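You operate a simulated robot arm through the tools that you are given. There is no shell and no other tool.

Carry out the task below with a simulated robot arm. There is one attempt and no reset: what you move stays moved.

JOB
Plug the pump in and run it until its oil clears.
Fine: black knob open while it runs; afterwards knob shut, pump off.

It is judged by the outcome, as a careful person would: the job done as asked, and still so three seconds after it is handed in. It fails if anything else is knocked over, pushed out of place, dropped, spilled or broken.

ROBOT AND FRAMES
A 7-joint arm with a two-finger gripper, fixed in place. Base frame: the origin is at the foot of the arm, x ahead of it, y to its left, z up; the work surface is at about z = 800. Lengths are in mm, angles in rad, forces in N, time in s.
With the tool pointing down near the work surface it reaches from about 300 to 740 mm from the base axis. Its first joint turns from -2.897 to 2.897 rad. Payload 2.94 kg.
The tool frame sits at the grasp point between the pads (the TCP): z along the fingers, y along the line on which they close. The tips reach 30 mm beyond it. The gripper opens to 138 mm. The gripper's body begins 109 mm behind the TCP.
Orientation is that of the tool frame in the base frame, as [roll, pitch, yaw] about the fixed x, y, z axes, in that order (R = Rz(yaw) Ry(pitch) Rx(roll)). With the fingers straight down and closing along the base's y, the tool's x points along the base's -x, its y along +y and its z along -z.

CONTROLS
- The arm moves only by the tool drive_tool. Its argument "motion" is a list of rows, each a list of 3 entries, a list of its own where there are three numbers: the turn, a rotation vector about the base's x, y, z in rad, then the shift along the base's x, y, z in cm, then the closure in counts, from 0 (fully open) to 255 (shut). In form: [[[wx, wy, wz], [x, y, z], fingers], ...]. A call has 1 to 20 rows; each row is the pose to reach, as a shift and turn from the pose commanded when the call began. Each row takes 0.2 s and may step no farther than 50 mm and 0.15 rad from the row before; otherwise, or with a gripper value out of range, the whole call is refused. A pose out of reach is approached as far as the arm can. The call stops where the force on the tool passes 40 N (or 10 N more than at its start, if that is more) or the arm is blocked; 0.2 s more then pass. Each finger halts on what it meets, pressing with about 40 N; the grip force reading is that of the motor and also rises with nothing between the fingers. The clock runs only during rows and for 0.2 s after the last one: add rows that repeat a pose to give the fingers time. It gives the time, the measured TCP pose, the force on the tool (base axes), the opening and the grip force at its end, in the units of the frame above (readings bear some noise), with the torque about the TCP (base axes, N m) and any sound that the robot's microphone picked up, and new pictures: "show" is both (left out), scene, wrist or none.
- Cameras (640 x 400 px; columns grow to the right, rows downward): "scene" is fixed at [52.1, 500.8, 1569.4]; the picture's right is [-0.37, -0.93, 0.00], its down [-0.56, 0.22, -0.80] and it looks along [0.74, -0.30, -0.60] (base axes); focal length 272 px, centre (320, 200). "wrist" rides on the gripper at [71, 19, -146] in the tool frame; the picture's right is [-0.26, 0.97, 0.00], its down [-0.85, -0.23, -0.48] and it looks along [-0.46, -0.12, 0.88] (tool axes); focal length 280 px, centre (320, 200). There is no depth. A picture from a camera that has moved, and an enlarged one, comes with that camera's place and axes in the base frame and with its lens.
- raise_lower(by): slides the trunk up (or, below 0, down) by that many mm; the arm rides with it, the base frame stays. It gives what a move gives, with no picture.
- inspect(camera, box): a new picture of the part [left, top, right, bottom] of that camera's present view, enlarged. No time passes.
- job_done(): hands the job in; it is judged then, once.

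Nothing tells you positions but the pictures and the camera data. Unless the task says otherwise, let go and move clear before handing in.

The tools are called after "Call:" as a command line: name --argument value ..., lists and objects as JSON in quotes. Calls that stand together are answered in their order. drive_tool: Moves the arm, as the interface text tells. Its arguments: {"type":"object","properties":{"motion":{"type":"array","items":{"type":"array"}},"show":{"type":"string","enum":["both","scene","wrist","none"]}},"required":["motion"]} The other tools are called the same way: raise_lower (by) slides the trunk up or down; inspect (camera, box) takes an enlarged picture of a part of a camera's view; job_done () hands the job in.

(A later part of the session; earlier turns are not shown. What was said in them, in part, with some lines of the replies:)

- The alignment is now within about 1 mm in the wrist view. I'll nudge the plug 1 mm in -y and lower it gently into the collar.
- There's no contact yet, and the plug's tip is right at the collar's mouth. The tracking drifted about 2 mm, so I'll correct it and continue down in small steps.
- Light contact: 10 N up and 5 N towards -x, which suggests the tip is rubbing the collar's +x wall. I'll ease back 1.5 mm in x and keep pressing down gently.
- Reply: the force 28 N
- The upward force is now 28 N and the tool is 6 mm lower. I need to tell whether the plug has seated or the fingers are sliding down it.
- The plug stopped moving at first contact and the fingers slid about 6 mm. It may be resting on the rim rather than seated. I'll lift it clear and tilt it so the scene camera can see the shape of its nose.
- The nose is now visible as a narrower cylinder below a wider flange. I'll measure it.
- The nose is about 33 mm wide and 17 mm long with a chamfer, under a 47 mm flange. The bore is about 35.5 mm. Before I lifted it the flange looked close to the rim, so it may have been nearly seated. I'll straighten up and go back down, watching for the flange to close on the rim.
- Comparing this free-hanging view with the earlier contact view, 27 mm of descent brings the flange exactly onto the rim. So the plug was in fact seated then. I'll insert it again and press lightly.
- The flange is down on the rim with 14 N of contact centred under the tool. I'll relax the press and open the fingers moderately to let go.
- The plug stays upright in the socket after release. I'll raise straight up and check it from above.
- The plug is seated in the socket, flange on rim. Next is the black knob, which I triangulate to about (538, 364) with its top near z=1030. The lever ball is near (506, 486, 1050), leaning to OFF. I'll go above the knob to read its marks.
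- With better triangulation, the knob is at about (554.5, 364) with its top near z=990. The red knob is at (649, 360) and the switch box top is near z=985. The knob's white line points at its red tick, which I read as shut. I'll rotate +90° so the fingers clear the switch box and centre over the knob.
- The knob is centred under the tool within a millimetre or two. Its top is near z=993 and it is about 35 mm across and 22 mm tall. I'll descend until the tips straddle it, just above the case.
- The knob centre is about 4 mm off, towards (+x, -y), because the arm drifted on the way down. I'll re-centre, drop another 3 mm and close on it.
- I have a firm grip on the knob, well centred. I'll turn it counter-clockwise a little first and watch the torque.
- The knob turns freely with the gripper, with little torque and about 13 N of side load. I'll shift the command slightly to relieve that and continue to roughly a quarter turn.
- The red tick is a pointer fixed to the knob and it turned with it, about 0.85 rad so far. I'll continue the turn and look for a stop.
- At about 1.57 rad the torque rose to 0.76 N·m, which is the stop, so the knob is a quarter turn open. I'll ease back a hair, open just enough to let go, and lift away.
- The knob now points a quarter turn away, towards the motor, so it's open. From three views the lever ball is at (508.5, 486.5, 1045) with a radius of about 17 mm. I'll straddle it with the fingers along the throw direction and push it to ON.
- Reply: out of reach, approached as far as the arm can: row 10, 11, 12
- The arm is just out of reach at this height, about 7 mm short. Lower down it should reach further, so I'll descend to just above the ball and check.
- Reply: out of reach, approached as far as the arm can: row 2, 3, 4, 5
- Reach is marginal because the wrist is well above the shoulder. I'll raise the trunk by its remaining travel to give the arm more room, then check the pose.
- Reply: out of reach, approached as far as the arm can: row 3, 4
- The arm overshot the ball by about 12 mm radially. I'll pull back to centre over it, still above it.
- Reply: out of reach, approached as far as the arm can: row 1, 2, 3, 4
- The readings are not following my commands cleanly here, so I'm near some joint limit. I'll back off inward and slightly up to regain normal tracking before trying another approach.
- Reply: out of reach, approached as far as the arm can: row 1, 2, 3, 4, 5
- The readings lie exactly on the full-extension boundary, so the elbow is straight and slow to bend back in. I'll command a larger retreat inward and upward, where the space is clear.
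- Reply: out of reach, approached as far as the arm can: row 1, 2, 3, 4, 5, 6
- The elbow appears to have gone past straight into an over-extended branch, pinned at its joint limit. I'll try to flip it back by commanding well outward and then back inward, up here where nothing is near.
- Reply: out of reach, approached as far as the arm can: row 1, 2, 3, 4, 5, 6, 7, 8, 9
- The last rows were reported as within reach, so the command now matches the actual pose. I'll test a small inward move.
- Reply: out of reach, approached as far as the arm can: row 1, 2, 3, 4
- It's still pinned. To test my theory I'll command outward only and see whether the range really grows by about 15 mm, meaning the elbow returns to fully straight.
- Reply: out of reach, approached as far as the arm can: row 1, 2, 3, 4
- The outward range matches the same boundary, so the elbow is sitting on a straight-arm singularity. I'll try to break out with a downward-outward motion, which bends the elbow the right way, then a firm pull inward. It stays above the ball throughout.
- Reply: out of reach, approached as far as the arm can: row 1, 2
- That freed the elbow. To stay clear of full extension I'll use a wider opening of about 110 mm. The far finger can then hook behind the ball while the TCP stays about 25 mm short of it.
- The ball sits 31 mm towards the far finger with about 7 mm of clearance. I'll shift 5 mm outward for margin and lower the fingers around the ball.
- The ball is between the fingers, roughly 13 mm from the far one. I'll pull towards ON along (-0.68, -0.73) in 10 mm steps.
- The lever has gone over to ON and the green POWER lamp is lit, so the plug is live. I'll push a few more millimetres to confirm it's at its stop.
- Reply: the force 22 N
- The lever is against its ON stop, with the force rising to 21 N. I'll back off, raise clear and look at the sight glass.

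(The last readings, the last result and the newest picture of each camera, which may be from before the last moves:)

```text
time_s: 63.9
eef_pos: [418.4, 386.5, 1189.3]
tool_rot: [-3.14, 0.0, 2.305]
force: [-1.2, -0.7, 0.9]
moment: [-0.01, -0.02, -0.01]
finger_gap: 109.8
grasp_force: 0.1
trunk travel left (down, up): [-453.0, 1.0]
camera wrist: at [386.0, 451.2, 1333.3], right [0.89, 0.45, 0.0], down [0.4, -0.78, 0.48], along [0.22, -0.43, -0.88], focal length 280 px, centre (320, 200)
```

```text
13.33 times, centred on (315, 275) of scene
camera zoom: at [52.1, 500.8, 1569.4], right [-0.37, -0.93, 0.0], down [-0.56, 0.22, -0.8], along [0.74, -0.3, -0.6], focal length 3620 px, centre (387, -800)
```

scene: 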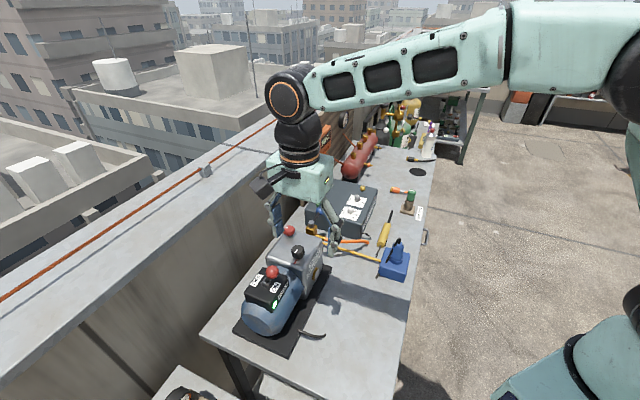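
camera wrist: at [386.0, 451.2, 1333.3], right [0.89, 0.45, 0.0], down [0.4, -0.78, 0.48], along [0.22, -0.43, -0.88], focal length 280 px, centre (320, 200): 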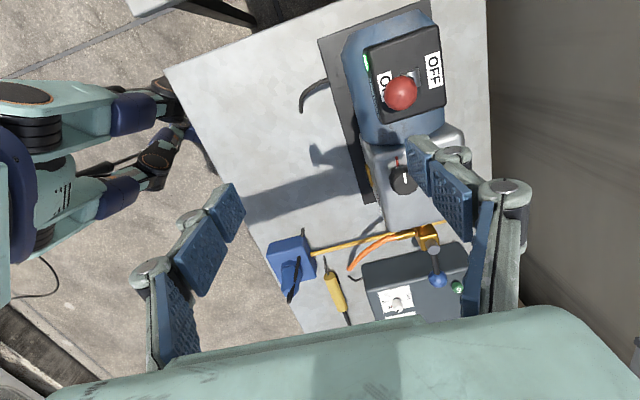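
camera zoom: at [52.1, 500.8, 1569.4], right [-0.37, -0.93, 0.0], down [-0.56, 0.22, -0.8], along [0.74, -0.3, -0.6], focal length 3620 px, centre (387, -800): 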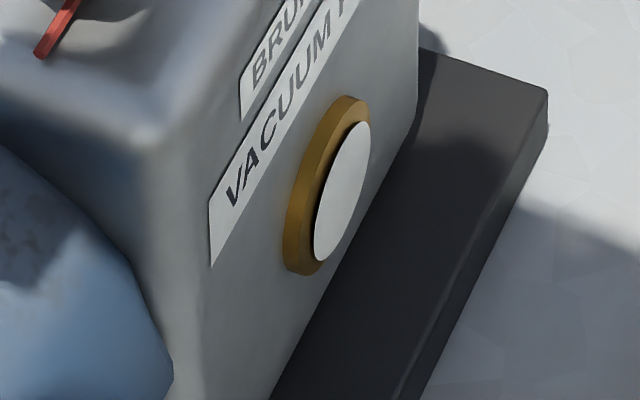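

The sight glass is milky, so the oil is still cloudy, and the pump has power. While it runs I'll move above the knob in the same orientation I left it, then wait and watch the glass.

Call:
drive_tool --motion '[[[0, 0, 0.14], [1.4, -0.2, 0], 100], [[0, 0, 0.28], [2.8, -0.4, 0], 100], [[0, 0, 0.42], [4.2, -0.7, 0], 120], [[0, 0, 0.56], [5.6, -0.9, 0], 140], [[0, 0, 0.7], [7, -1.1, -1], 150], [[0, 0, 0.84], [8.4, -1.4, -1], 150], [[0, 0, 0.98], [9.8, -1.6, -2], 150], [[0, 0, 1.12], [11.2, -1.8, -2], 150], [[0, 0, 1.26], [12.6, -2, -3], 150], [[0, 0, 1.397], [13.9, -2.2, -4], 150], [[0, 0, 1.397], [13.9, -2.2, -4], 150]]'

Call:
inspect --camera "wrist" --box '[240, 60, 400, 220]'

Call:
inspect --camera "scene" --box '[300, 260, 330, 290]'

```text
time_s: 66.3
eef_pos: [559.7, 362.6, 1150.4]
tool_rot: [3.141, 0.0, -2.578]
force: [0.5, 0.8, -0.9]
moment: [0.0, 0.01, 0.0]
finger_gap: 56.9
grasp_force: 0.0
trunk travel left (down, up): [-453.0, 1.0]
camera wrist: at [489.1, 340.4, 1295.1], right [-0.29, 0.96, 0.0], down [0.84, 0.26, 0.48], along [0.46, 0.14, -0.88], focal length 280 px, centre (320, 200)
```

scene: 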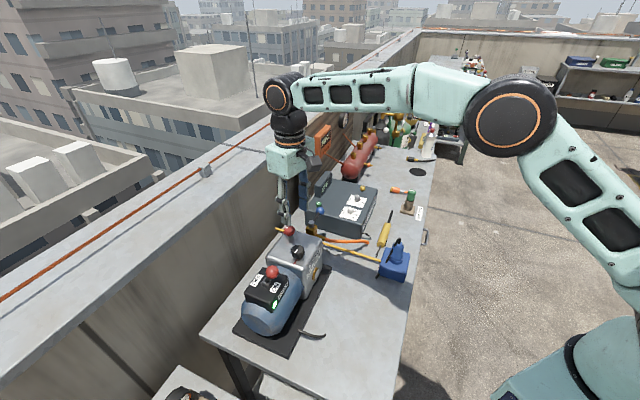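
wrist: 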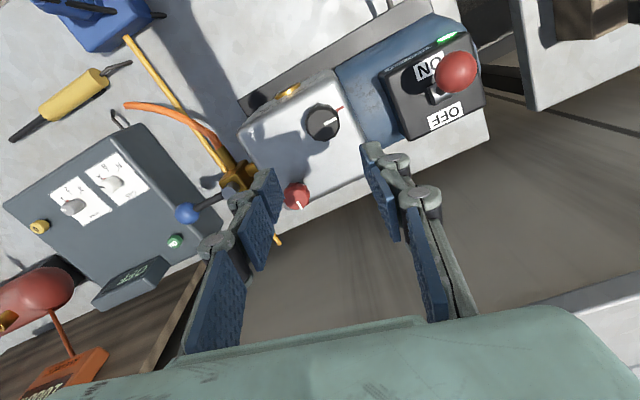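

```text
2.50 times, centred on (320, 140) of wrist
camera zoom: at [489.1, 340.4, 1295.1], right [-0.29, 0.96, 0.0], down [0.84, 0.26, 0.48], along [0.46, 0.14, -0.88], focal length 701 px, centre (320, 350)
```

zoom: 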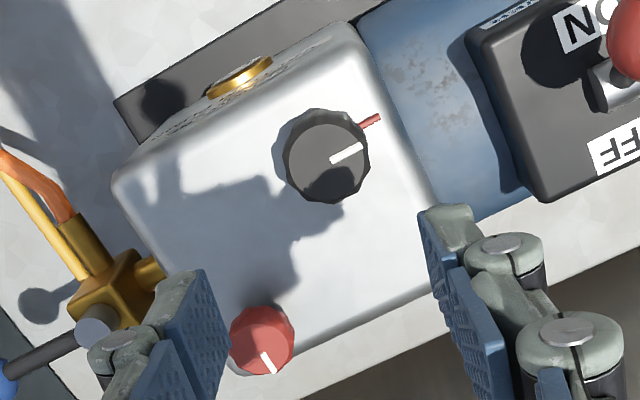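

```text
13.33 times, centred on (315, 275) of scene
camera zoom: at [52.1, 500.8, 1569.4], right [-0.37, -0.93, 0.0], down [-0.56, 0.22, -0.8], along [0.74, -0.3, -0.6], focal length 3620 px, centre (387, -800)
```

zoom: 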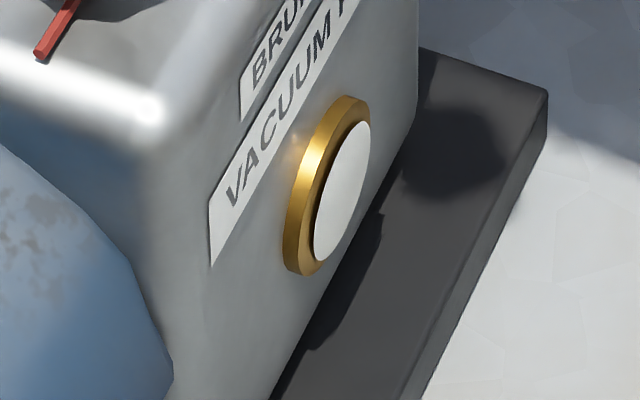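

The glass is still white. I'll wait in place and keep checking.

Call:
drive_tool --motion '[[[0, 0, 0], [0, 0, 0], 150], [[0, 0, 0], [0, 0, 0], 150], [[0, 0, 0], [0, 0, 0], 150], [[0, 0, 0], [0, 0, 0], 150], [[0, 0, 0], [0, 0, 0], 150], [[0, 0, 0], [0, 0, 0], 150], [[0, 0, 0], [0, 0, 0], 150], [[0, 0, 0], [0, 0, 0], 150], [[0, 0, 0], [0, 0, 0], 150], [[0, 0, 0], [0, 0, 0], 150], [[0, 0, 0], [0, 0, 0], 150], [[0, 0, 0], [0, 0, 0], 150], [[0, 0, 0], [0, 0, 0], 150], [[0, 0, 0], [0, 0, 0], 150], [[0, 0, 0], [0, 0, 0], 150], [[0, 0, 0], [0, 0, 0], 150], [[0, 0, 0], [0, 0, 0], 150], [[0, 0, 0], [0, 0, 0], 150], [[0, 0, 0], [0, 0, 0], 150], [[0, 0, 0], [0, 0, 0], 150]]' --show "none"

Call:
inspect --camera "scene" --box '[300, 260, 330, 290]'

```text
time_s: 70.5
eef_pos: [559.3, 360.9, 1151.8]
tool_rot: [-3.142, 0.0, -2.579]
force: [-0.6, 0.3, 0.6]
moment: [-0.02, 0.0, 0.04]
finger_gap: 56.8
grasp_force: 0.1
trunk travel left (down, up): [-453.0, 1.0]
```

```text
13.33 times, centred on (315, 275) of scene
camera zoom: at [52.1, 500.8, 1569.4], right [-0.37, -0.93, 0.0], down [-0.56, 0.22, -0.8], along [0.74, -0.3, -0.6], focal length 3620 px, centre (387, -800)
```

zoom: 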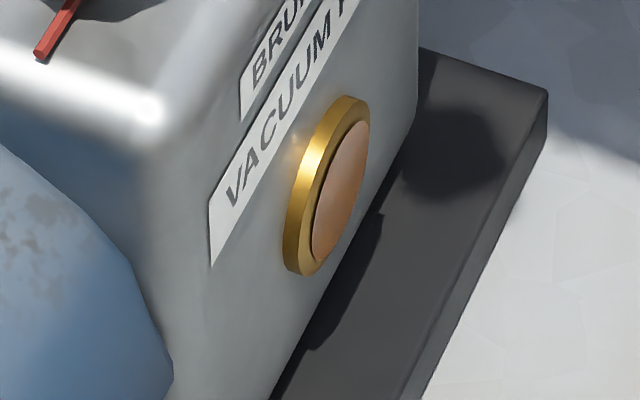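

The glass is changing from milky white towards amber, so the oil is clearing. I'll wait until the colour stops changing.

Call:
drive_tool --motion '[[[0, 0, 0], [0, 0, 0], 150], [[0, 0, 0], [0, 0, 0], 150], [[0, 0, 0], [0, 0, 0], 150], [[0, 0, 0], [0, 0, 0], 150], [[0, 0, 0], [0, 0, 0], 150], [[0, 0, 0], [0, 0, 0], 150], [[0, 0, 0], [0, 0, 0], 150], [[0, 0, 0], [0, 0, 0], 150], [[0, 0, 0], [0, 0, 0], 150], [[0, 0, 0], [0, 0, 0], 150]]' --show "none"

Call:
inspect --camera "scene" --box '[300, 260, 330, 290]'

```text
time_s: 72.7
eef_pos: [559.1, 362.3, 1150.3]
tool_rot: [3.139, -0.001, -2.581]
force: [-0.4, 0.2, -0.8]
moment: [-0.02, 0.0, -0.01]
finger_gap: 56.6
grasp_force: 0.0
trunk travel left (down, up): [-453.0, 1.0]
```

```text
13.33 times, centred on (315, 275) of scene
camera zoom: at [52.1, 500.8, 1569.4], right [-0.37, -0.93, 0.0], down [-0.56, 0.22, -0.8], along [0.74, -0.3, -0.6], focal length 3620 px, centre (387, -800)
```

zoom: 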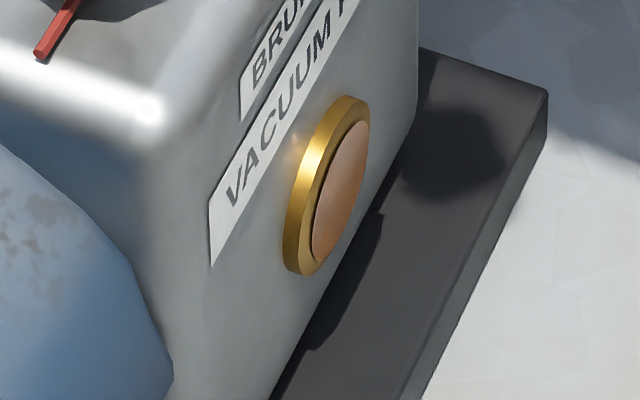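

It hasn't changed in 2 s. It may move in stages, so I'll wait longer before deciding it has cleared.

Call:
drive_tool --motion '[[[0, 0, 0], [0, 0, 0], 150], [[0, 0, 0], [0, 0, 0], 150], [[0, 0, 0], [0, 0, 0], 150], [[0, 0, 0], [0, 0, 0], 150], [[0, 0, 0], [0, 0, 0], 150], [[0, 0, 0], [0, 0, 0], 150], [[0, 0, 0], [0, 0, 0], 150], [[0, 0, 0], [0, 0, 0], 150], [[0, 0, 0], [0, 0, 0], 150], [[0, 0, 0], [0, 0, 0], 150], [[0, 0, 0], [0, 0, 0], 150], [[0, 0, 0], [0, 0, 0], 150], [[0, 0, 0], [0, 0, 0], 150], [[0, 0, 0], [0, 0, 0], 150], [[0, 0, 0], [0, 0, 0], 150], [[0, 0, 0], [0, 0, 0], 150], [[0, 0, 0], [0, 0, 0], 150], [[0, 0, 0], [0, 0, 0], 150], [[0, 0, 0], [0, 0, 0], 150], [[0, 0, 0], [0, 0, 0], 150]]' --show "none"

Call:
inspect --camera "scene" --box '[300, 260, 330, 290]'

```text
time_s: 76.9
eef_pos: [560.3, 362.4, 1151.0]
tool_rot: [-3.141, 0.0, -2.58]
force: [0.0, 0.2, -0.4]
moment: [0.0, -0.01, 0.0]
finger_gap: 57.0
grasp_force: 0.0
trunk travel left (down, up): [-453.0, 1.0]
```

```text
13.33 times, centred on (315, 275) of scene
camera zoom: at [52.1, 500.8, 1569.4], right [-0.37, -0.93, 0.0], down [-0.56, 0.22, -0.8], along [0.74, -0.3, -0.6], focal length 3620 px, centre (387, -800)
```

zoom: 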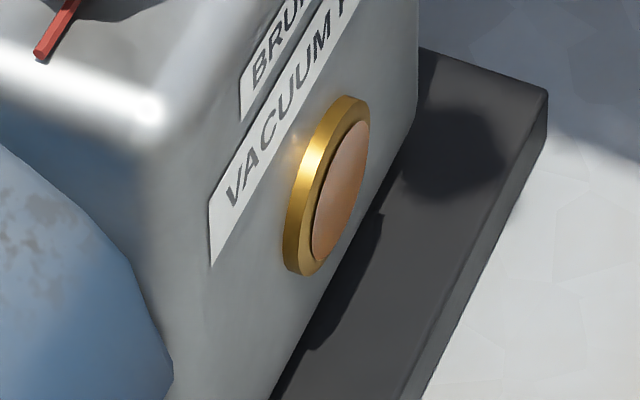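

The glass has been steady amber for over 6 s. I'll descend around the knob while it keeps running, then recheck the glass before shutting anything.

Call:
drive_tool --motion '[[[0, 0, 0], [-0.35, 0.15, -2], 145], [[0, 0, 0], [-0.35, 0.15, -5], 145], [[0, 0, 0], [-0.35, 0.15, -8], 145], [[0, 0, 0], [-0.35, 0.15, -11], 145], [[0, 0, 0], [-0.35, 0.15, -12.5], 145], [[0, 0, 0], [-0.35, 0.15, -13.6], 145], [[0, 0, 0], [-0.35, 0.15, -13.6], 145]]'

Call:
inspect --camera "wrist" --box '[220, 80, 420, 260]'

Call:
inspect --camera "scene" --box '[300, 260, 330, 290]'

```text
time_s: 78.5
eef_pos: [554.5, 364.1, 1015.5]
tool_rot: [3.142, 0.002, -2.578]
force: [-0.6, -0.8, 0.1]
moment: [-0.01, -0.01, -0.02]
finger_gap: 59.5
grasp_force: 0.1
trunk travel left (down, up): [-453.0, 1.0]
camera wrist: at [484.0, 341.6, 1159.5], right [-0.29, 0.96, 0.0], down [0.84, 0.26, 0.48], along [0.46, 0.14, -0.88], focal length 280 px, centre (320, 200)
```

scene: 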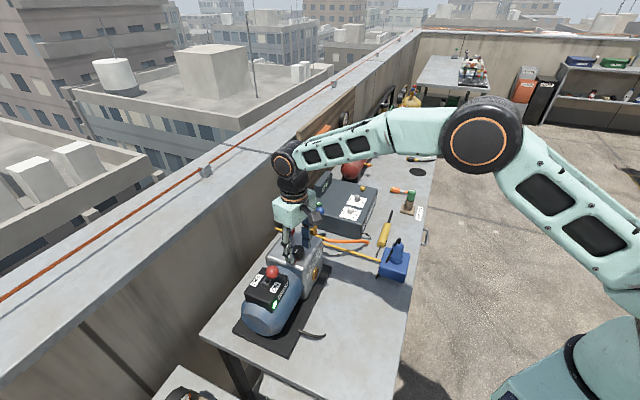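
wrist: 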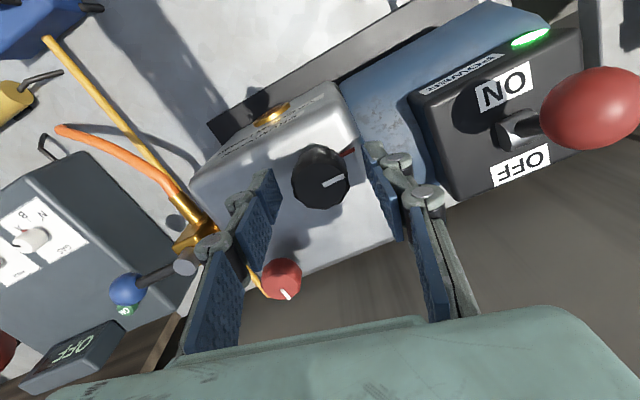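

```text
2.22 times, centred on (320, 170) of wrist
camera zoom: at [484.0, 341.6, 1159.5], right [-0.29, 0.96, 0.0], down [0.84, 0.26, 0.48], along [0.46, 0.14, -0.88], focal length 623 px, centre (320, 267)
```

zoom: 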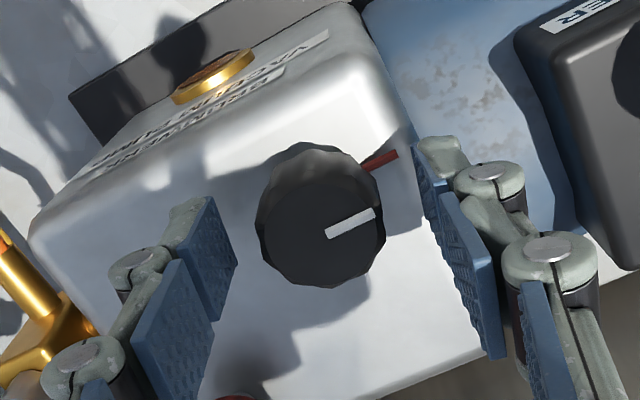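

```text
13.33 times, centred on (315, 275) of scene
camera zoom: at [52.1, 500.8, 1569.4], right [-0.37, -0.93, 0.0], down [-0.56, 0.22, -0.8], along [0.74, -0.3, -0.6], focal length 3620 px, centre (387, -800)
```

zoom: 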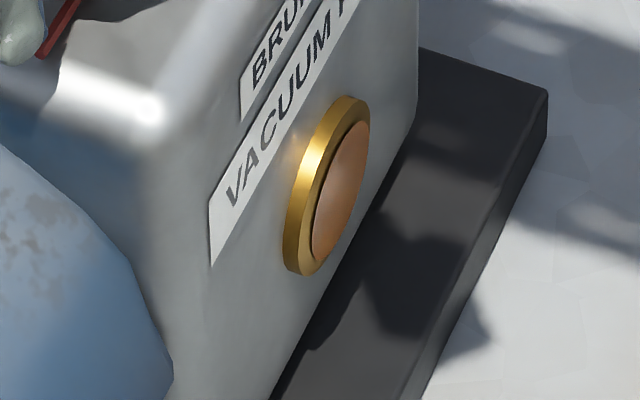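

The glass looks slightly deeper amber now, though that may just be the changed shadow. I'll hold here 4 s and compare under the same light.

Call:
drive_tool --motion '[[[0, 0, 0], [0, 0, 0], 145], [[0, 0, 0], [0, 0, 0], 145], [[0, 0, 0], [0, 0, 0], 145], [[0, 0, 0], [0, 0, 0], 145], [[0, 0, 0], [0, 0, 0], 145], [[0, 0, 0], [0, 0, 0], 145], [[0, 0, 0], [0, 0, 0], 145], [[0, 0, 0], [0, 0, 0], 145], [[0, 0, 0], [0, 0, 0], 145], [[0, 0, 0], [0, 0, 0], 145], [[0, 0, 0], [0, 0, 0], 145], [[0, 0, 0], [0, 0, 0], 145], [[0, 0, 0], [0, 0, 0], 145], [[0, 0, 0], [0, 0, 0], 145], [[0, 0, 0], [0, 0, 0], 145], [[0, 0, 0], [0, 0, 0], 145], [[0, 0, 0], [0, 0, 0], 145], [[0, 0, 0], [0, 0, 0], 145], [[0, 0, 0], [0, 0, 0], 145], [[0, 0, 0], [0, 0, 0], 145]]' --show "none"

Call:
inspect --camera "scene" --box '[300, 260, 330, 290]'

Call:
inspect --camera "wrist" --box '[240, 90, 300, 140]'

```text
time_s: 82.7
eef_pos: [554.3, 363.7, 1016.6]
tool_rot: [-3.14, 0.0, -2.581]
force: [-0.1, 0.4, 0.0]
moment: [-0.02, -0.01, 0.02]
finger_gap: 59.6
grasp_force: 0.1
trunk travel left (down, up): [-453.0, 1.0]
```

```text
13.33 times, centred on (315, 275) of scene
camera zoom: at [52.1, 500.8, 1569.4], right [-0.37, -0.93, 0.0], down [-0.56, 0.22, -0.8], along [0.74, -0.3, -0.6], focal length 3620 px, centre (387, -800)
```

zoom: 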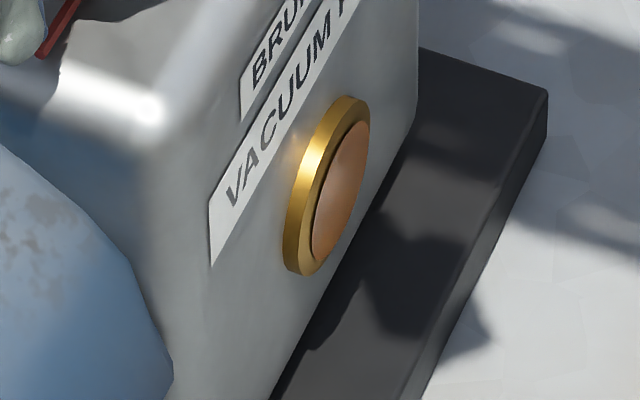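

```text
8.00 times, centred on (270, 115) of wrist
camera zoom: at [484.0, 341.6, 1159.7], right [-0.29, 0.96, 0.0], down [0.84, 0.26, 0.48], along [0.46, 0.14, -0.88], focal length 2243 px, centre (720, 880)
```

zoom: 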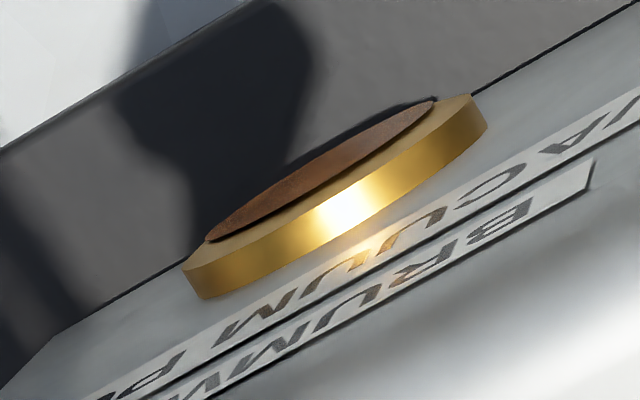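

It's unchanged over these 4 s. To rule out a further stage I'll wait roughly another 8 s before shutting the knob.

Call:
drive_tool --motion '[[[0, 0, 0], [0, 0, 0], 145], [[0, 0, 0], [0, 0, 0], 145], [[0, 0, 0], [0, 0, 0], 145], [[0, 0, 0], [0, 0, 0], 145], [[0, 0, 0], [0, 0, 0], 145], [[0, 0, 0], [0, 0, 0], 145], [[0, 0, 0], [0, 0, 0], 145], [[0, 0, 0], [0, 0, 0], 145], [[0, 0, 0], [0, 0, 0], 145], [[0, 0, 0], [0, 0, 0], 145], [[0, 0, 0], [0, 0, 0], 145], [[0, 0, 0], [0, 0, 0], 145], [[0, 0, 0], [0, 0, 0], 145], [[0, 0, 0], [0, 0, 0], 145], [[0, 0, 0], [0, 0, 0], 145], [[0, 0, 0], [0, 0, 0], 145], [[0, 0, 0], [0, 0, 0], 145], [[0, 0, 0], [0, 0, 0], 145], [[0, 0, 0], [0, 0, 0], 145], [[0, 0, 0], [0, 0, 0], 145]]' --show "none"

Call:
drive_tool --motion '[[[0, 0, 0], [0, 0, 0], 145], [[0, 0, 0], [0, 0, 0], 145], [[0, 0, 0], [0, 0, 0], 145], [[0, 0, 0], [0, 0, 0], 145], [[0, 0, 0], [0, 0, 0], 145], [[0, 0, 0], [0, 0, 0], 145], [[0, 0, 0], [0, 0, 0], 145], [[0, 0, 0], [0, 0, 0], 145], [[0, 0, 0], [0, 0, 0], 145], [[0, 0, 0], [0, 0, 0], 145], [[0, 0, 0], [0, 0, 0], 145], [[0, 0, 0], [0, 0, 0], 145], [[0, 0, 0], [0, 0, 0], 145], [[0, 0, 0], [0, 0, 0], 145], [[0, 0, 0], [0, 0, 0], 145], [[0, 0, 0], [0, 0, 0], 145], [[0, 0, 0], [0, 0, 0], 145], [[0, 0, 0], [0, 0, 0], 145], [[0, 0, 0], [0, 0, 0], 145], [[0, 0, 0], [0, 0, 0], 145]]' --show "none"

Call:
inspect --camera "scene" --box '[300, 260, 330, 290]'

Call:
inspect --camera "wrist" --box '[240, 90, 300, 140]'

```text
time_s: 86.9
eef_pos: [553.7, 363.2, 1014.6]
tool_rot: [3.141, 0.002, -2.58]
force: [0.2, -0.5, 0.4]
moment: [0.0, 0.03, 0.01]
finger_gap: 59.5
grasp_force: 0.1
trunk travel left (down, up): [-453.0, 1.0]
```

```text
time_s: 91.1
eef_pos: [554.1, 363.6, 1015.1]
tool_rot: [-3.141, 0.0, -2.582]
force: [0.5, 0.0, 0.8]
moment: [-0.03, -0.02, 0.03]
finger_gap: 59.4
grasp_force: 0.2
trunk travel left (down, up): [-453.0, 1.0]
```

```text
13.33 times, centred on (315, 275) of scene
camera zoom: at [52.1, 500.8, 1569.4], right [-0.37, -0.93, 0.0], down [-0.56, 0.22, -0.8], along [0.74, -0.3, -0.6], focal length 3620 px, centre (387, -800)
```

zoom: 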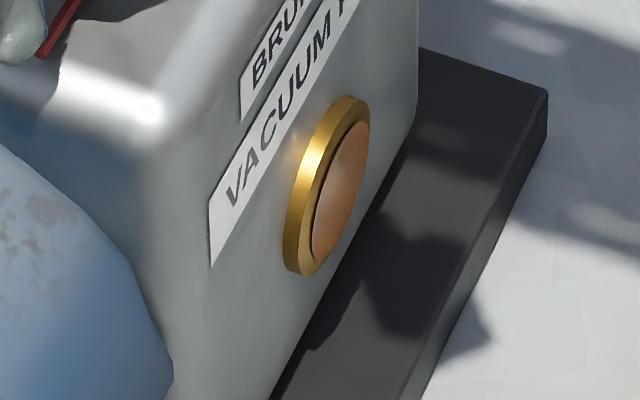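

```text
8.00 times, centred on (270, 115) of wrist
camera zoom: at [484.0, 341.6, 1159.7], right [-0.29, 0.96, 0.0], down [0.84, 0.26, 0.48], along [0.46, 0.14, -0.88], focal length 2243 px, centre (720, 880)
```

zoom: 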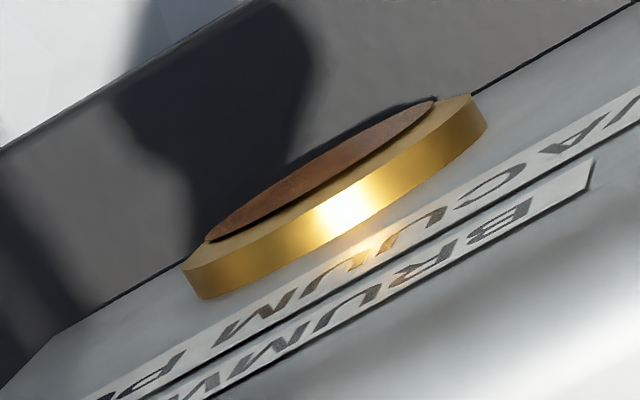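

The glass has held a steady clear amber from 78 s to 91 s, so the oil has cleared. I'll centre on the knob, lower and grip it to turn it shut.

Call:
drive_tool --motion '[[[0, 0, 0], [0.28, 0.12, -0.5], 145], [[0, 0, 0], [0.28, 0.12, -0.95], 145], [[0, 0, 0], [0.28, 0.12, -0.95], 145], [[0, 0, 0], [0.28, 0.12, -0.95], 200], [[0, 0, 0], [0.28, 0.12, -0.95], 255], [[0, 0, 0], [0.28, 0.12, -0.95], 255]]' --show "wrist"

Call:
inspect --camera "wrist" --box '[220, 80, 420, 260]'

```text
time_s: 92.5
eef_pos: [556.8, 365.1, 1004.8]
tool_rot: [3.141, 0.0, -2.58]
force: [-0.8, 1.0, -1.2]
moment: [0.09, -0.09, -0.11]
finger_gap: 33.9
grasp_force: 45.1
trunk travel left (down, up): [-453.0, 1.0]
camera wrist: at [486.9, 343.4, 1149.7], right [-0.29, 0.96, 0.0], down [0.84, 0.26, 0.48], along [0.46, 0.14, -0.88], focal length 280 px, centre (320, 200)
```

wrist: 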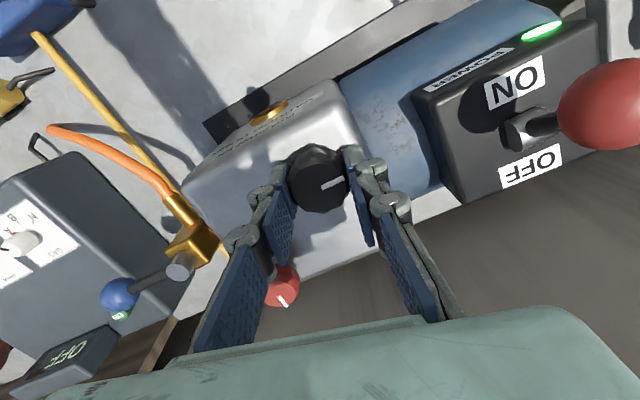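

```text
2.22 times, centred on (320, 170) of wrist
camera zoom: at [486.9, 343.4, 1149.7], right [-0.29, 0.96, 0.0], down [0.84, 0.26, 0.48], along [0.46, 0.14, -0.88], focal length 623 px, centre (320, 267)
```

zoom: 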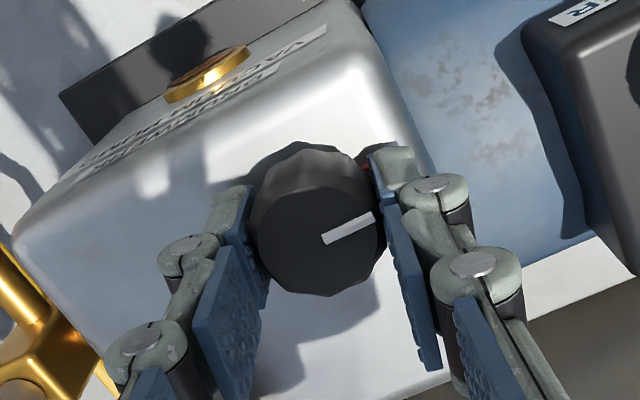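

I have a good grip. I'll turn clockwise halfway and check the loads.

Call:
drive_tool --motion '[[[0, 0, -0.1], [0, 0, 0], 255], [[0, 0, -0.2], [0, 0, 0], 255], [[0, 0, -0.3], [0, 0, 0], 255], [[0, 0, -0.4], [0, 0, 0], 255], [[0, 0, -0.5], [0, 0, 0], 255], [[0, 0, -0.6], [0, 0, 0], 255], [[0, 0, -0.75], [0, 0, 0], 255], [[0, 0, -0.75], [0, 0, 0], 255]]' --show "wrist"

```text
time_s: 94.3
eef_pos: [558.3, 363.6, 1005.0]
tool_rot: [-3.14, 0.003, 2.952]
force: [1.1, -11.4, 0.1]
moment: [-0.43, 0.07, 0.01]
finger_gap: 34.2
grasp_force: 45.5
trunk travel left (down, up): [-453.0, 1.0]
camera wrist: at [491.5, 395.8, 1149.6], right [0.44, 0.9, 0.0], down [0.79, -0.39, 0.48], along [0.43, -0.21, -0.88], focal length 280 px, centre (320, 200)
```

wrist: 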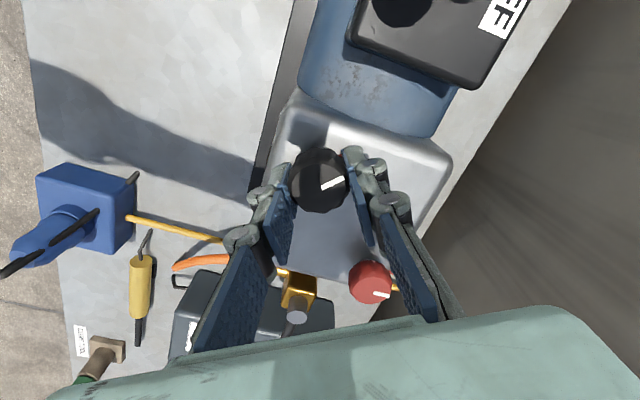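

It's turning freely. I'll relieve the side load and continue to the shut stop.

Call:
drive_tool --motion '[[[0, 0, -0.1], [0, -0.15, 0], 255], [[0, 0, -0.2], [0, -0.25, 0], 255], [[0, 0, -0.3], [0, -0.25, 0], 255], [[0, 0, -0.4], [0, -0.25, 0], 255], [[0, 0, -0.5], [0, -0.25, 0], 255], [[0, 0, -0.6], [0, -0.25, 0], 255], [[0, 0, -0.7], [0, -0.25, 0], 255], [[0, 0, -0.8], [0, -0.25, 0], 255], [[0, 0, -0.85], [0, -0.25, 0], 255], [[0, 0, -0.85], [0, -0.25, 0], 255]]' --show "wrist"

Call:
inspect --camera "scene" --box '[250, 200, 340, 300]'

```text
time_s: 96.5
eef_pos: [556.4, 362.5, 1004.7]
tool_rot: [-3.139, 0.0, 2.104]
force: [-2.9, -8.2, -3.3]
moment: [-0.16, 0.16, 0.28]
finger_gap: 33.8
grasp_force: 45.3
trunk travel left (down, up): [-453.0, 1.0]
camera wrist: at [537.2, 432.7, 1149.7], right [0.96, 0.26, 0.0], down [0.23, -0.85, 0.48], along [0.12, -0.46, -0.88], focal length 280 px, centre (320, 200)
```

wrist: 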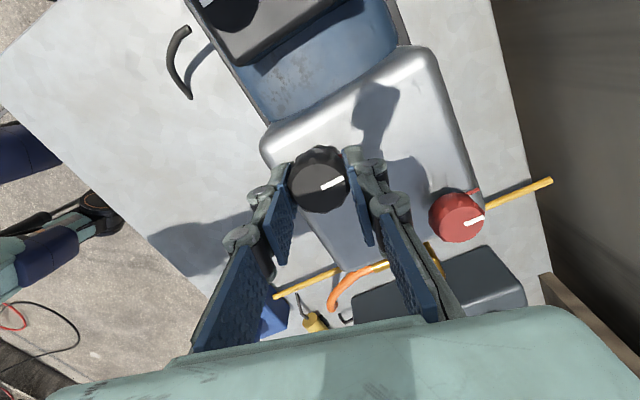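

```text
4.00 times, centred on (295, 250) of scene
camera zoom: at [52.1, 500.8, 1569.4], right [-0.37, -0.93, 0.0], down [-0.56, 0.22, -0.8], along [0.74, -0.3, -0.6], focal length 1086 px, centre (420, 0)
```

zoom: 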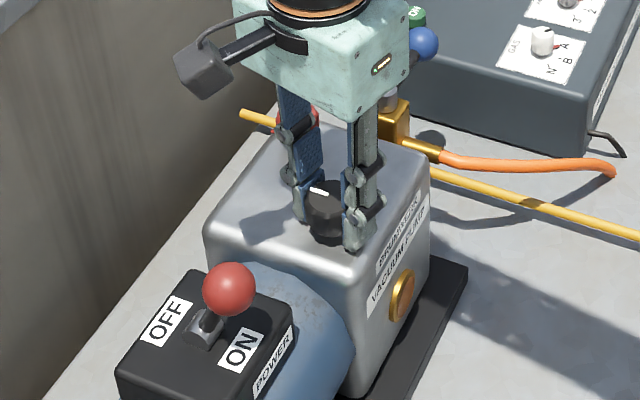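

The torque is rising (0.28 N·m), so it's at the shut stop. One more slight nudge will confirm it before I let go.

Call:
drive_tool --motion '[[[0, 0, -0.05], [0, 0, 0], 255], [[0, 0, -0.05], [0, 0, 0], 255]]' --show "none"

```text
time_s: 97.1
eef_pos: [555.8, 362.3, 1005.3]
tool_rot: [-3.138, 0.0, 2.053]
force: [-8.8, -7.8, -5.8]
moment: [-0.14, 0.28, 0.73]
finger_gap: 34.0
grasp_force: 45.2
trunk travel left (down, up): [-453.0, 1.0]
```

At 0.73 N·m it's firmly against the shut stop. I'll ease off, open the fingers and lift clear.

Call:
drive_tool --motion '[[[0, 0, 0.04], [0, 0, 0], 255], [[0, 0, 0.04], [0, 0, 0], 200], [[0, 0, 0.04], [0, 0, 0], 150], [[0, 0, 0.04], [0, 0, 0], 145], [[0, 0, 0.04], [0, 0, 1], 145], [[0, 0, 0.04], [0, 0, 3], 145], [[0, 0, 0.04], [0, 0, 6], 145], [[0, 0, 0.04], [0, 0, 10], 145], [[0, 0, 0.04], [0, 0, 14], 145], [[0, 0, 0.04], [0, 0, 14], 145]]'

Call:
inspect --camera "wrist" --box '[240, 60, 400, 220]'

Call:
inspect --camera "scene" --box '[230, 210, 340, 320]'

```text
time_s: 99.3
eef_pos: [561.4, 363.4, 1146.2]
tool_rot: [3.141, -0.001, 2.093]
force: [0.0, -0.1, 0.1]
moment: [-0.01, 0.01, -0.04]
finger_gap: 59.6
grasp_force: 0.1
trunk travel left (down, up): [-453.0, 1.0]
camera wrist: at [542.5, 433.3, 1290.8], right [0.97, 0.25, 0.0], down [0.22, -0.85, 0.48], along [0.12, -0.46, -0.88], focal length 280 px, centre (320, 200)
```

scene: 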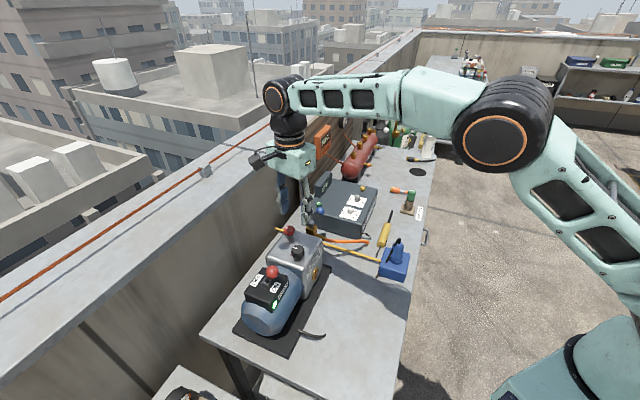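
wrist: 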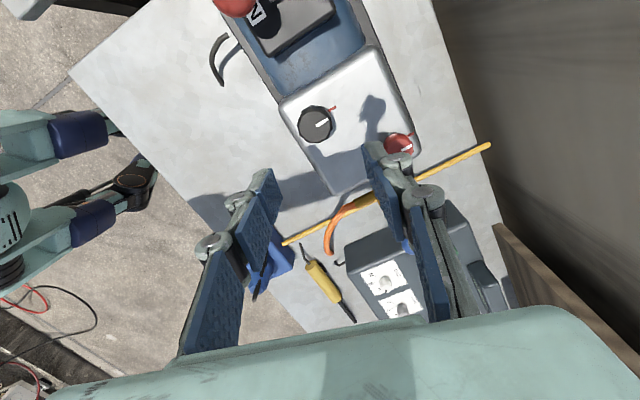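

```text
2.50 times, centred on (320, 140) of wrist
camera zoom: at [542.5, 433.3, 1290.8], right [0.97, 0.25, 0.0], down [0.22, -0.85, 0.48], along [0.12, -0.46, -0.88], focal length 701 px, centre (320, 350)
```

zoom: 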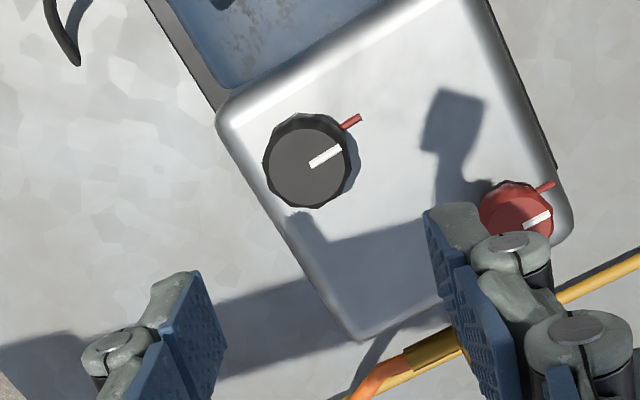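

```text
3.64 times, centred on (285, 265) of scene
camera zoom: at [52.1, 500.8, 1569.4], right [-0.37, -0.93, 0.0], down [-0.56, 0.22, -0.8], along [0.74, -0.3, -0.6], focal length 987 px, centre (447, -36)
```

zoom: 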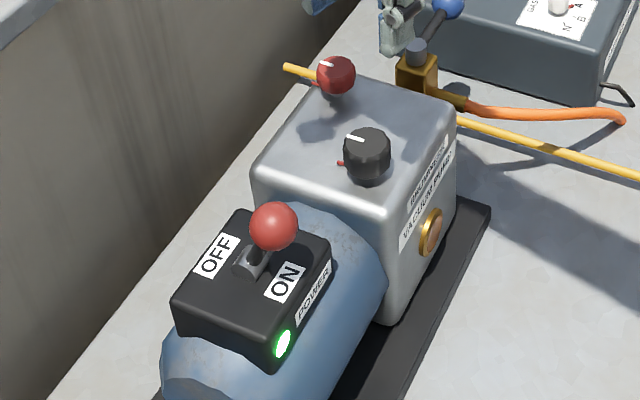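

The knob is shut: its pointer is back at its original direction, parallel to the red one. For OFF I'll close the fingers, go to the front side of the lever ball near (473, 454, 1045), and push it towards the wall.

Call:
drive_tool --motion '[[[0, 0, -0.14], [-1.3, 0.6, 0], 200], [[0, 0, -0.28], [-2.7, 1.2, 0], 255], [[0, 0, -0.42], [-4, 1.8, 0], 255], [[0, 0, -0.56], [-5.3, 2.4, 0], 255], [[0, 0, -0.7], [-6.7, 3, 0], 255], [[0, 0, -0.84], [-8, 3.6, 0], 255], [[0, 0, -0.98], [-9.3, 4.2, 0], 255], [[0, 0, -1.12], [-10.7, 4.8, -1], 255], [[0, 0, -1.24], [-12, 5.4, -2], 255], [[0, 0, -1.24], [-12, 5.4, -3], 255], [[0, 0, -1.24], [-12, 5.4, -3], 255]]'

Call:
inspect --camera "wrist" --box '[220, 40, 460, 240]'

```text
time_s: 101.7
eef_pos: [438.1, 417.8, 1114.4]
tool_rot: [-3.141, 0.0, 0.852]
force: [0.0, -0.2, 0.4]
moment: [0.02, 0.01, 0.0]
finger_gap: 0.0
grasp_force: 28.1
trunk travel left (down, up): [-453.0, 1.0]
camera wrist: at [498.3, 458.1, 1259.4], right [0.55, -0.83, 0.0], down [-0.73, -0.49, 0.48], along [-0.4, -0.26, -0.88], focal length 280 px, centre (320, 200)
```

scene: 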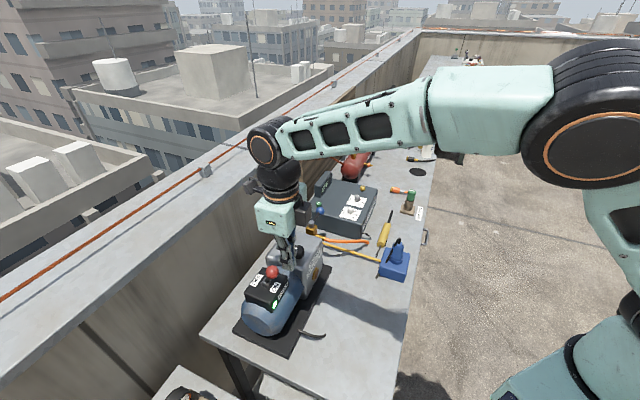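
wrist: 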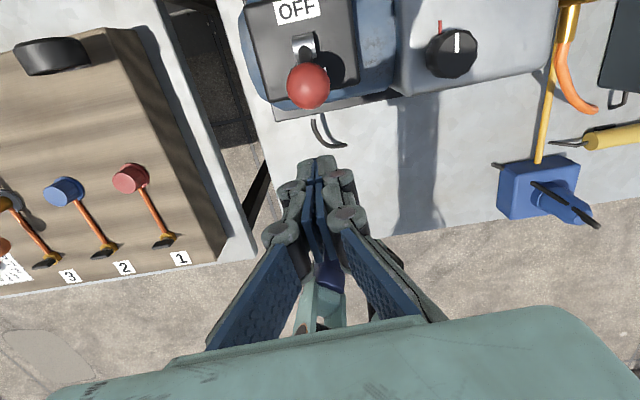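

```text
2.00 times, centred on (340, 140) of wrist
camera zoom: at [498.3, 458.1, 1259.4], right [0.55, -0.83, 0.0], down [-0.73, -0.49, 0.48], along [-0.4, -0.26, -0.88], focal length 561 px, centre (280, 320)
```

zoom: 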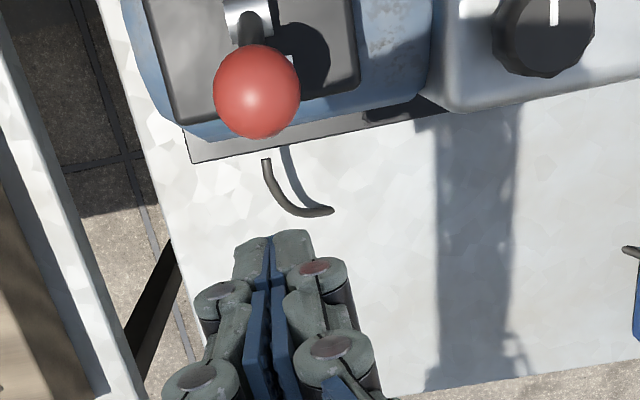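

The fingers are closed and the ball is 50 mm ahead along the push direction. I'll line up, lower to the ball's height, then push towards OFF in steps.

Call:
drive_tool --motion '[[[0, 0, 0], [0.3, -0.25, -2], 255], [[0, 0, 0], [0.3, -0.25, -4], 255], [[0, 0, 0], [0.3, -0.25, -6], 255], [[0, 0, 0], [0.3, -0.25, -6], 255], [[0, 0, 0], [0.95, 0.5, -6], 255], [[0, 0, 0], [1.6, 1.25, -6], 255], [[0, 0, 0], [2.25, 2.0, -6], 255], [[0, 0, 0], [2.9, 2.75, -6], 255], [[0, 0, 0], [3.55, 3.5, -6], 255], [[0, 0, 0], [4.2, 4.25, -6], 255], [[0, 0, 0], [4.85, 5.0, -6], 255], [[0, 0, 0], [4.85, 5.0, -6], 255]]'

Call:
inspect --camera "scene" --box '[220, 210, 340, 320]'

Call:
inspect --camera "wrist" --box '[220, 40, 460, 240]'

```text
time_s: 104.3
eef_pos: [485.3, 467.8, 1056.9]
tool_rot: [-3.141, 0.0, 0.854]
force: [-0.4, 0.2, 0.2]
moment: [0.01, 0.01, 0.02]
finger_gap: 0.0
grasp_force: 28.4
trunk travel left (down, up): [-453.0, 1.0]
camera wrist: at [546.1, 508.3, 1200.9], right [0.55, -0.83, 0.0], down [-0.73, -0.49, 0.48], along [-0.4, -0.26, -0.88], focal length 280 px, centre (320, 200)
```

scene: 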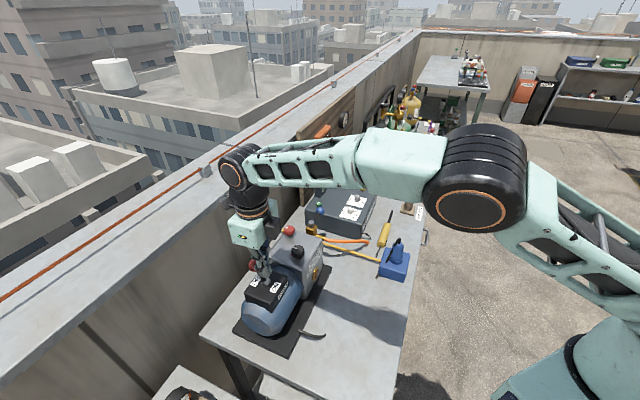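
wrist: 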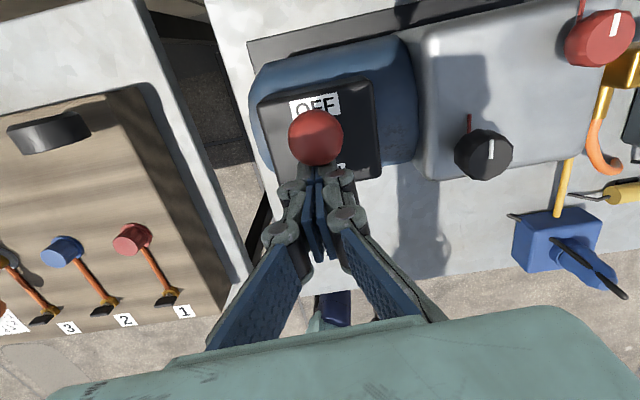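

```text
3.64 times, centred on (280, 265) of scene
camera zoom: at [52.1, 500.8, 1569.4], right [-0.37, -0.93, 0.0], down [-0.56, 0.22, -0.8], along [0.74, -0.3, -0.6], focal length 987 px, centre (466, -36)
```

zoom: 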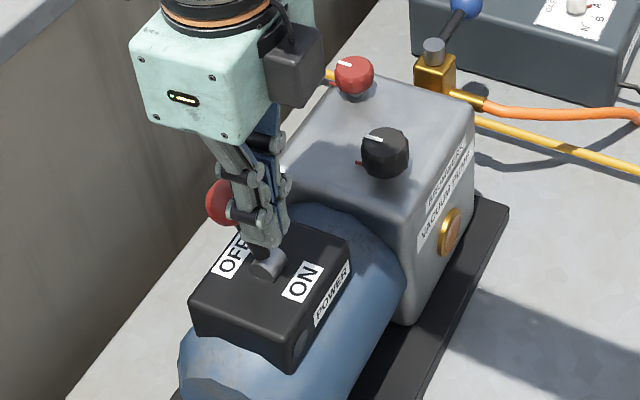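

```text
2.00 times, centred on (340, 140) of wrist
camera zoom: at [546.1, 508.3, 1200.9], right [0.55, -0.83, 0.0], down [-0.73, -0.49, 0.48], along [-0.4, -0.26, -0.88], focal length 561 px, centre (280, 320)
```

zoom: 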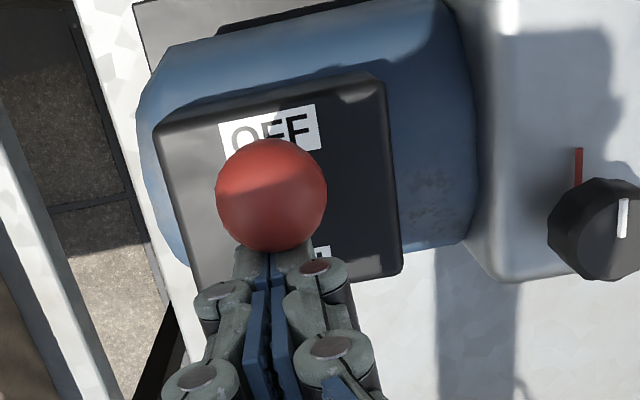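

The lamp is out and the lever has gone over to OFF. I'll nudge a few millimetres more to be sure it's at the stop.

Call:
drive_tool --motion '[[[0, 0, 0], [0.35, 0.4, 0], 255], [[0, 0, 0], [0.65, 0.75, 0], 255], [[0, 0, 0], [0.65, 0.75, 0], 255]]' --show "none"

```text
time_s: 105.1
eef_pos: [487.7, 469.8, 1057.3]
tool_rot: [3.141, 0.007, 0.85]
force: [-19.5, -21.5, 4.6]
moment: [-0.3, 0.11, -0.08]
finger_gap: 0.1
grasp_force: 28.0
trunk travel left (down, up): [-453.0, 1.0]
```

It's firmly against the OFF stop at 29 N. I'll back off, rise and retreat well clear, then do a final check.

Call:
drive_tool --motion '[[[0, 0, 0], [-0.8, -0.9, 0], 255], [[0, 0, 0], [-2, -2.2, 0], 255], [[0, 0, 0], [-3, -3.4, 1], 255], [[0, 0, 0], [-4, -4.5, 4], 255], [[0, 0, 0], [-4.5, -6, 8], 255], [[0, 0, 0], [-5, -9, 12], 255], [[0, 0, 0], [-6, -13, 15], 255], [[0, 0, 0], [-7, -17, 18], 255], [[0, 0, 0], [-8, -21, 20], 255], [[0, 0, 0], [-8, -25, 20], 255], [[0, 0, 0], [-8, -25, 20], 255]]'

Call:
inspect --camera "scene" --box '[220, 210, 340, 320]'

Call:
inspect --camera "scene" --box '[290, 160, 440, 310]'

Call:
inspect --camera "scene" --box '[375, 230, 420, 285]'

```text
refused: row 6 steps farther than a row can; nothing moved
```

```text
3.64 times, centred on (280, 265) of scene
camera zoom: at [52.1, 500.8, 1569.4], right [-0.37, -0.93, 0.0], down [-0.56, 0.22, -0.8], along [0.74, -0.3, -0.6], focal length 987 px, centre (466, -36)
```

zoom: 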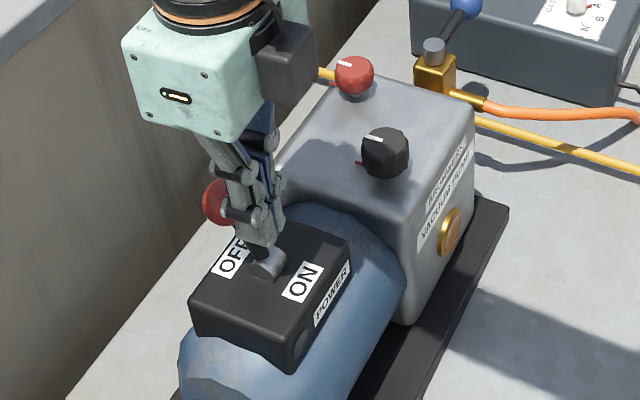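

```text
2.67 times, centred on (365, 235) of scene
camera zoom: at [52.1, 500.8, 1569.4], right [-0.37, -0.93, 0.0], down [-0.56, 0.22, -0.8], along [0.74, -0.3, -0.6], focal length 724 px, centre (200, 107)
```

zoom: 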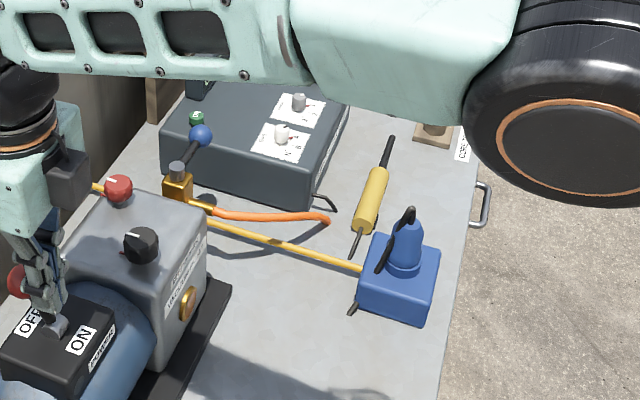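

```text
7.27 times, centred on (398, 258) of scene
camera zoom: at [52.1, 500.8, 1569.4], right [-0.37, -0.93, 0.0], down [-0.56, 0.22, -0.8], along [0.74, -0.3, -0.6], focal length 1974 px, centre (-244, -218)
```

zoom: 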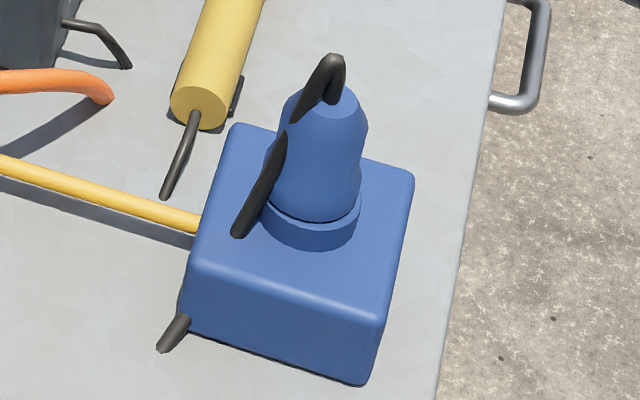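

The call was refused because one step was too long, so nothing moved. I'll retreat again in smaller steps.

Call:
drive_tool --motion '[[[0, 0, 0], [-0.8, -0.9, 0], 255], [[0, 0, 0], [-2, -2.2, 0], 255], [[0, 0, 0], [-3, -3.4, 1], 255], [[0, 0, 0], [-4, -4.5, 4], 255], [[0, 0, 0], [-4.5, -6, 8], 255], [[0, 0, 0], [-5, -8, 11], 255], [[0, 0, 0], [-6, -11, 14], 255], [[0, 0, 0], [-7, -14, 17], 255], [[0, 0, 0], [-8, -18, 18], 255], [[0, 0, 0], [-8, -22, 18], 255], [[0, 0, 0], [-8, -26, 18], 255], [[0, 0, 0], [-8, -26, 18], 255]]'

Call:
inspect --camera "scene" --box '[220, 210, 340, 320]'

Call:
inspect --camera "scene" --box '[290, 160, 440, 310]'

```text
time_s: 107.7
eef_pos: [411.5, 216.4, 1234.8]
tool_rot: [3.141, 0.001, 0.854]
force: [1.2, 0.0, 1.1]
moment: [-0.03, 0.03, -0.01]
finger_gap: 0.0
grasp_force: 29.0
trunk travel left (down, up): [-453.0, 1.0]
camera wrist: at [473.5, 256.8, 1379.4], right [0.56, -0.83, 0.0], down [-0.73, -0.49, 0.48], along [-0.4, -0.27, -0.88], focal length 280 px, centre (320, 200)
```

scene: 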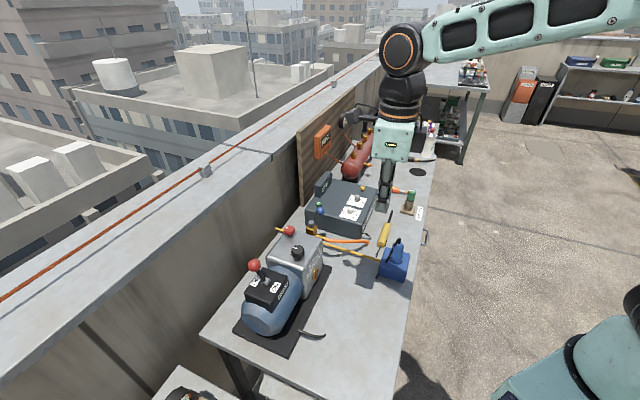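
wrist: 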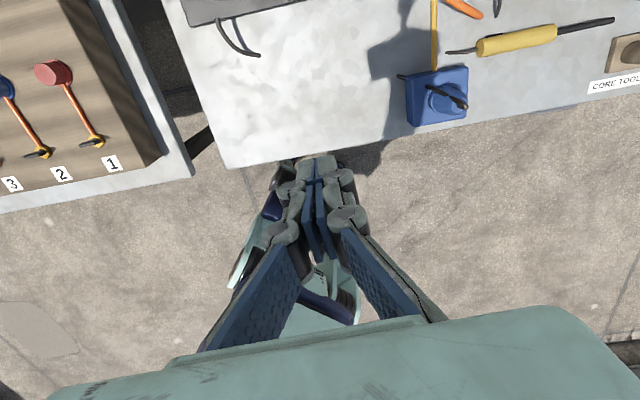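

```text
3.64 times, centred on (280, 265) of scene
camera zoom: at [52.1, 500.8, 1569.4], right [-0.37, -0.93, 0.0], down [-0.56, 0.22, -0.8], along [0.74, -0.3, -0.6], focal length 987 px, centre (466, -36)
```

zoom: 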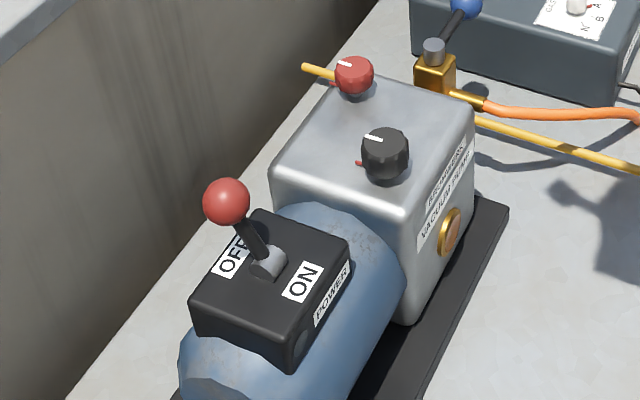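

```text
2.67 times, centred on (365, 235) of scene
camera zoom: at [52.1, 500.8, 1569.4], right [-0.37, -0.93, 0.0], down [-0.56, 0.22, -0.8], along [0.74, -0.3, -0.6], focal length 724 px, centre (200, 107)
```

zoom: 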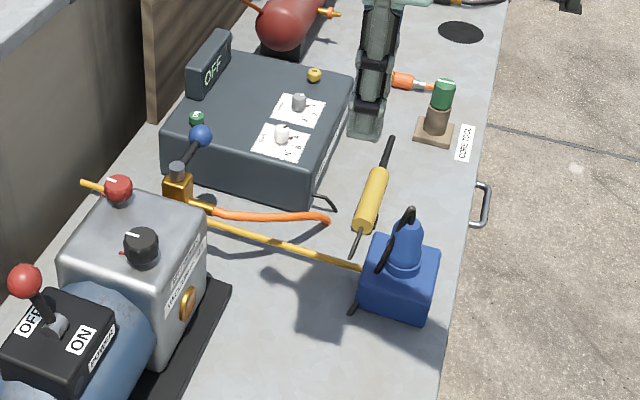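

The lever is at OFF with the lamp out, the knob is shut, the oil shows clear amber, and the plug is seated in its socket. Nothing else on the bench has moved and the arm is clear, so I'm handing in.

Call:
job_done

```text
The job is handed in.
```

I plugged the pump in, ran it with the black knob open until its oil cleared, then shut the knob and switched the pump off. The job is handed in.

- **Plug:** it is seated in the blue socket. The pump's green lamp lit at switch-on, so it had power.
- **Knob:** I turned the black knob a quarter turn counter-clockwise to its stop before starting. Afterwards I turned it back to the other stop, where its pointer is in its original direction. It has no open or shut marks, so I took its starting position as shut.
- **Oil:** the sight glass went from milky white to amber within about 10 seconds of starting. I kept the pump running about 20 seconds more, and for the last 12 or so the glass looked the same.
- **Pump off:** the lever is against its OFF stop and the lamp is out. I shut the knob a few seconds before switching off.

The microphone reported no sound at any point, so I judged that the pump was running from the lamp and the oil changing colour.

The arm is clear, and in the last pictures nothing else on the bench looks moved.
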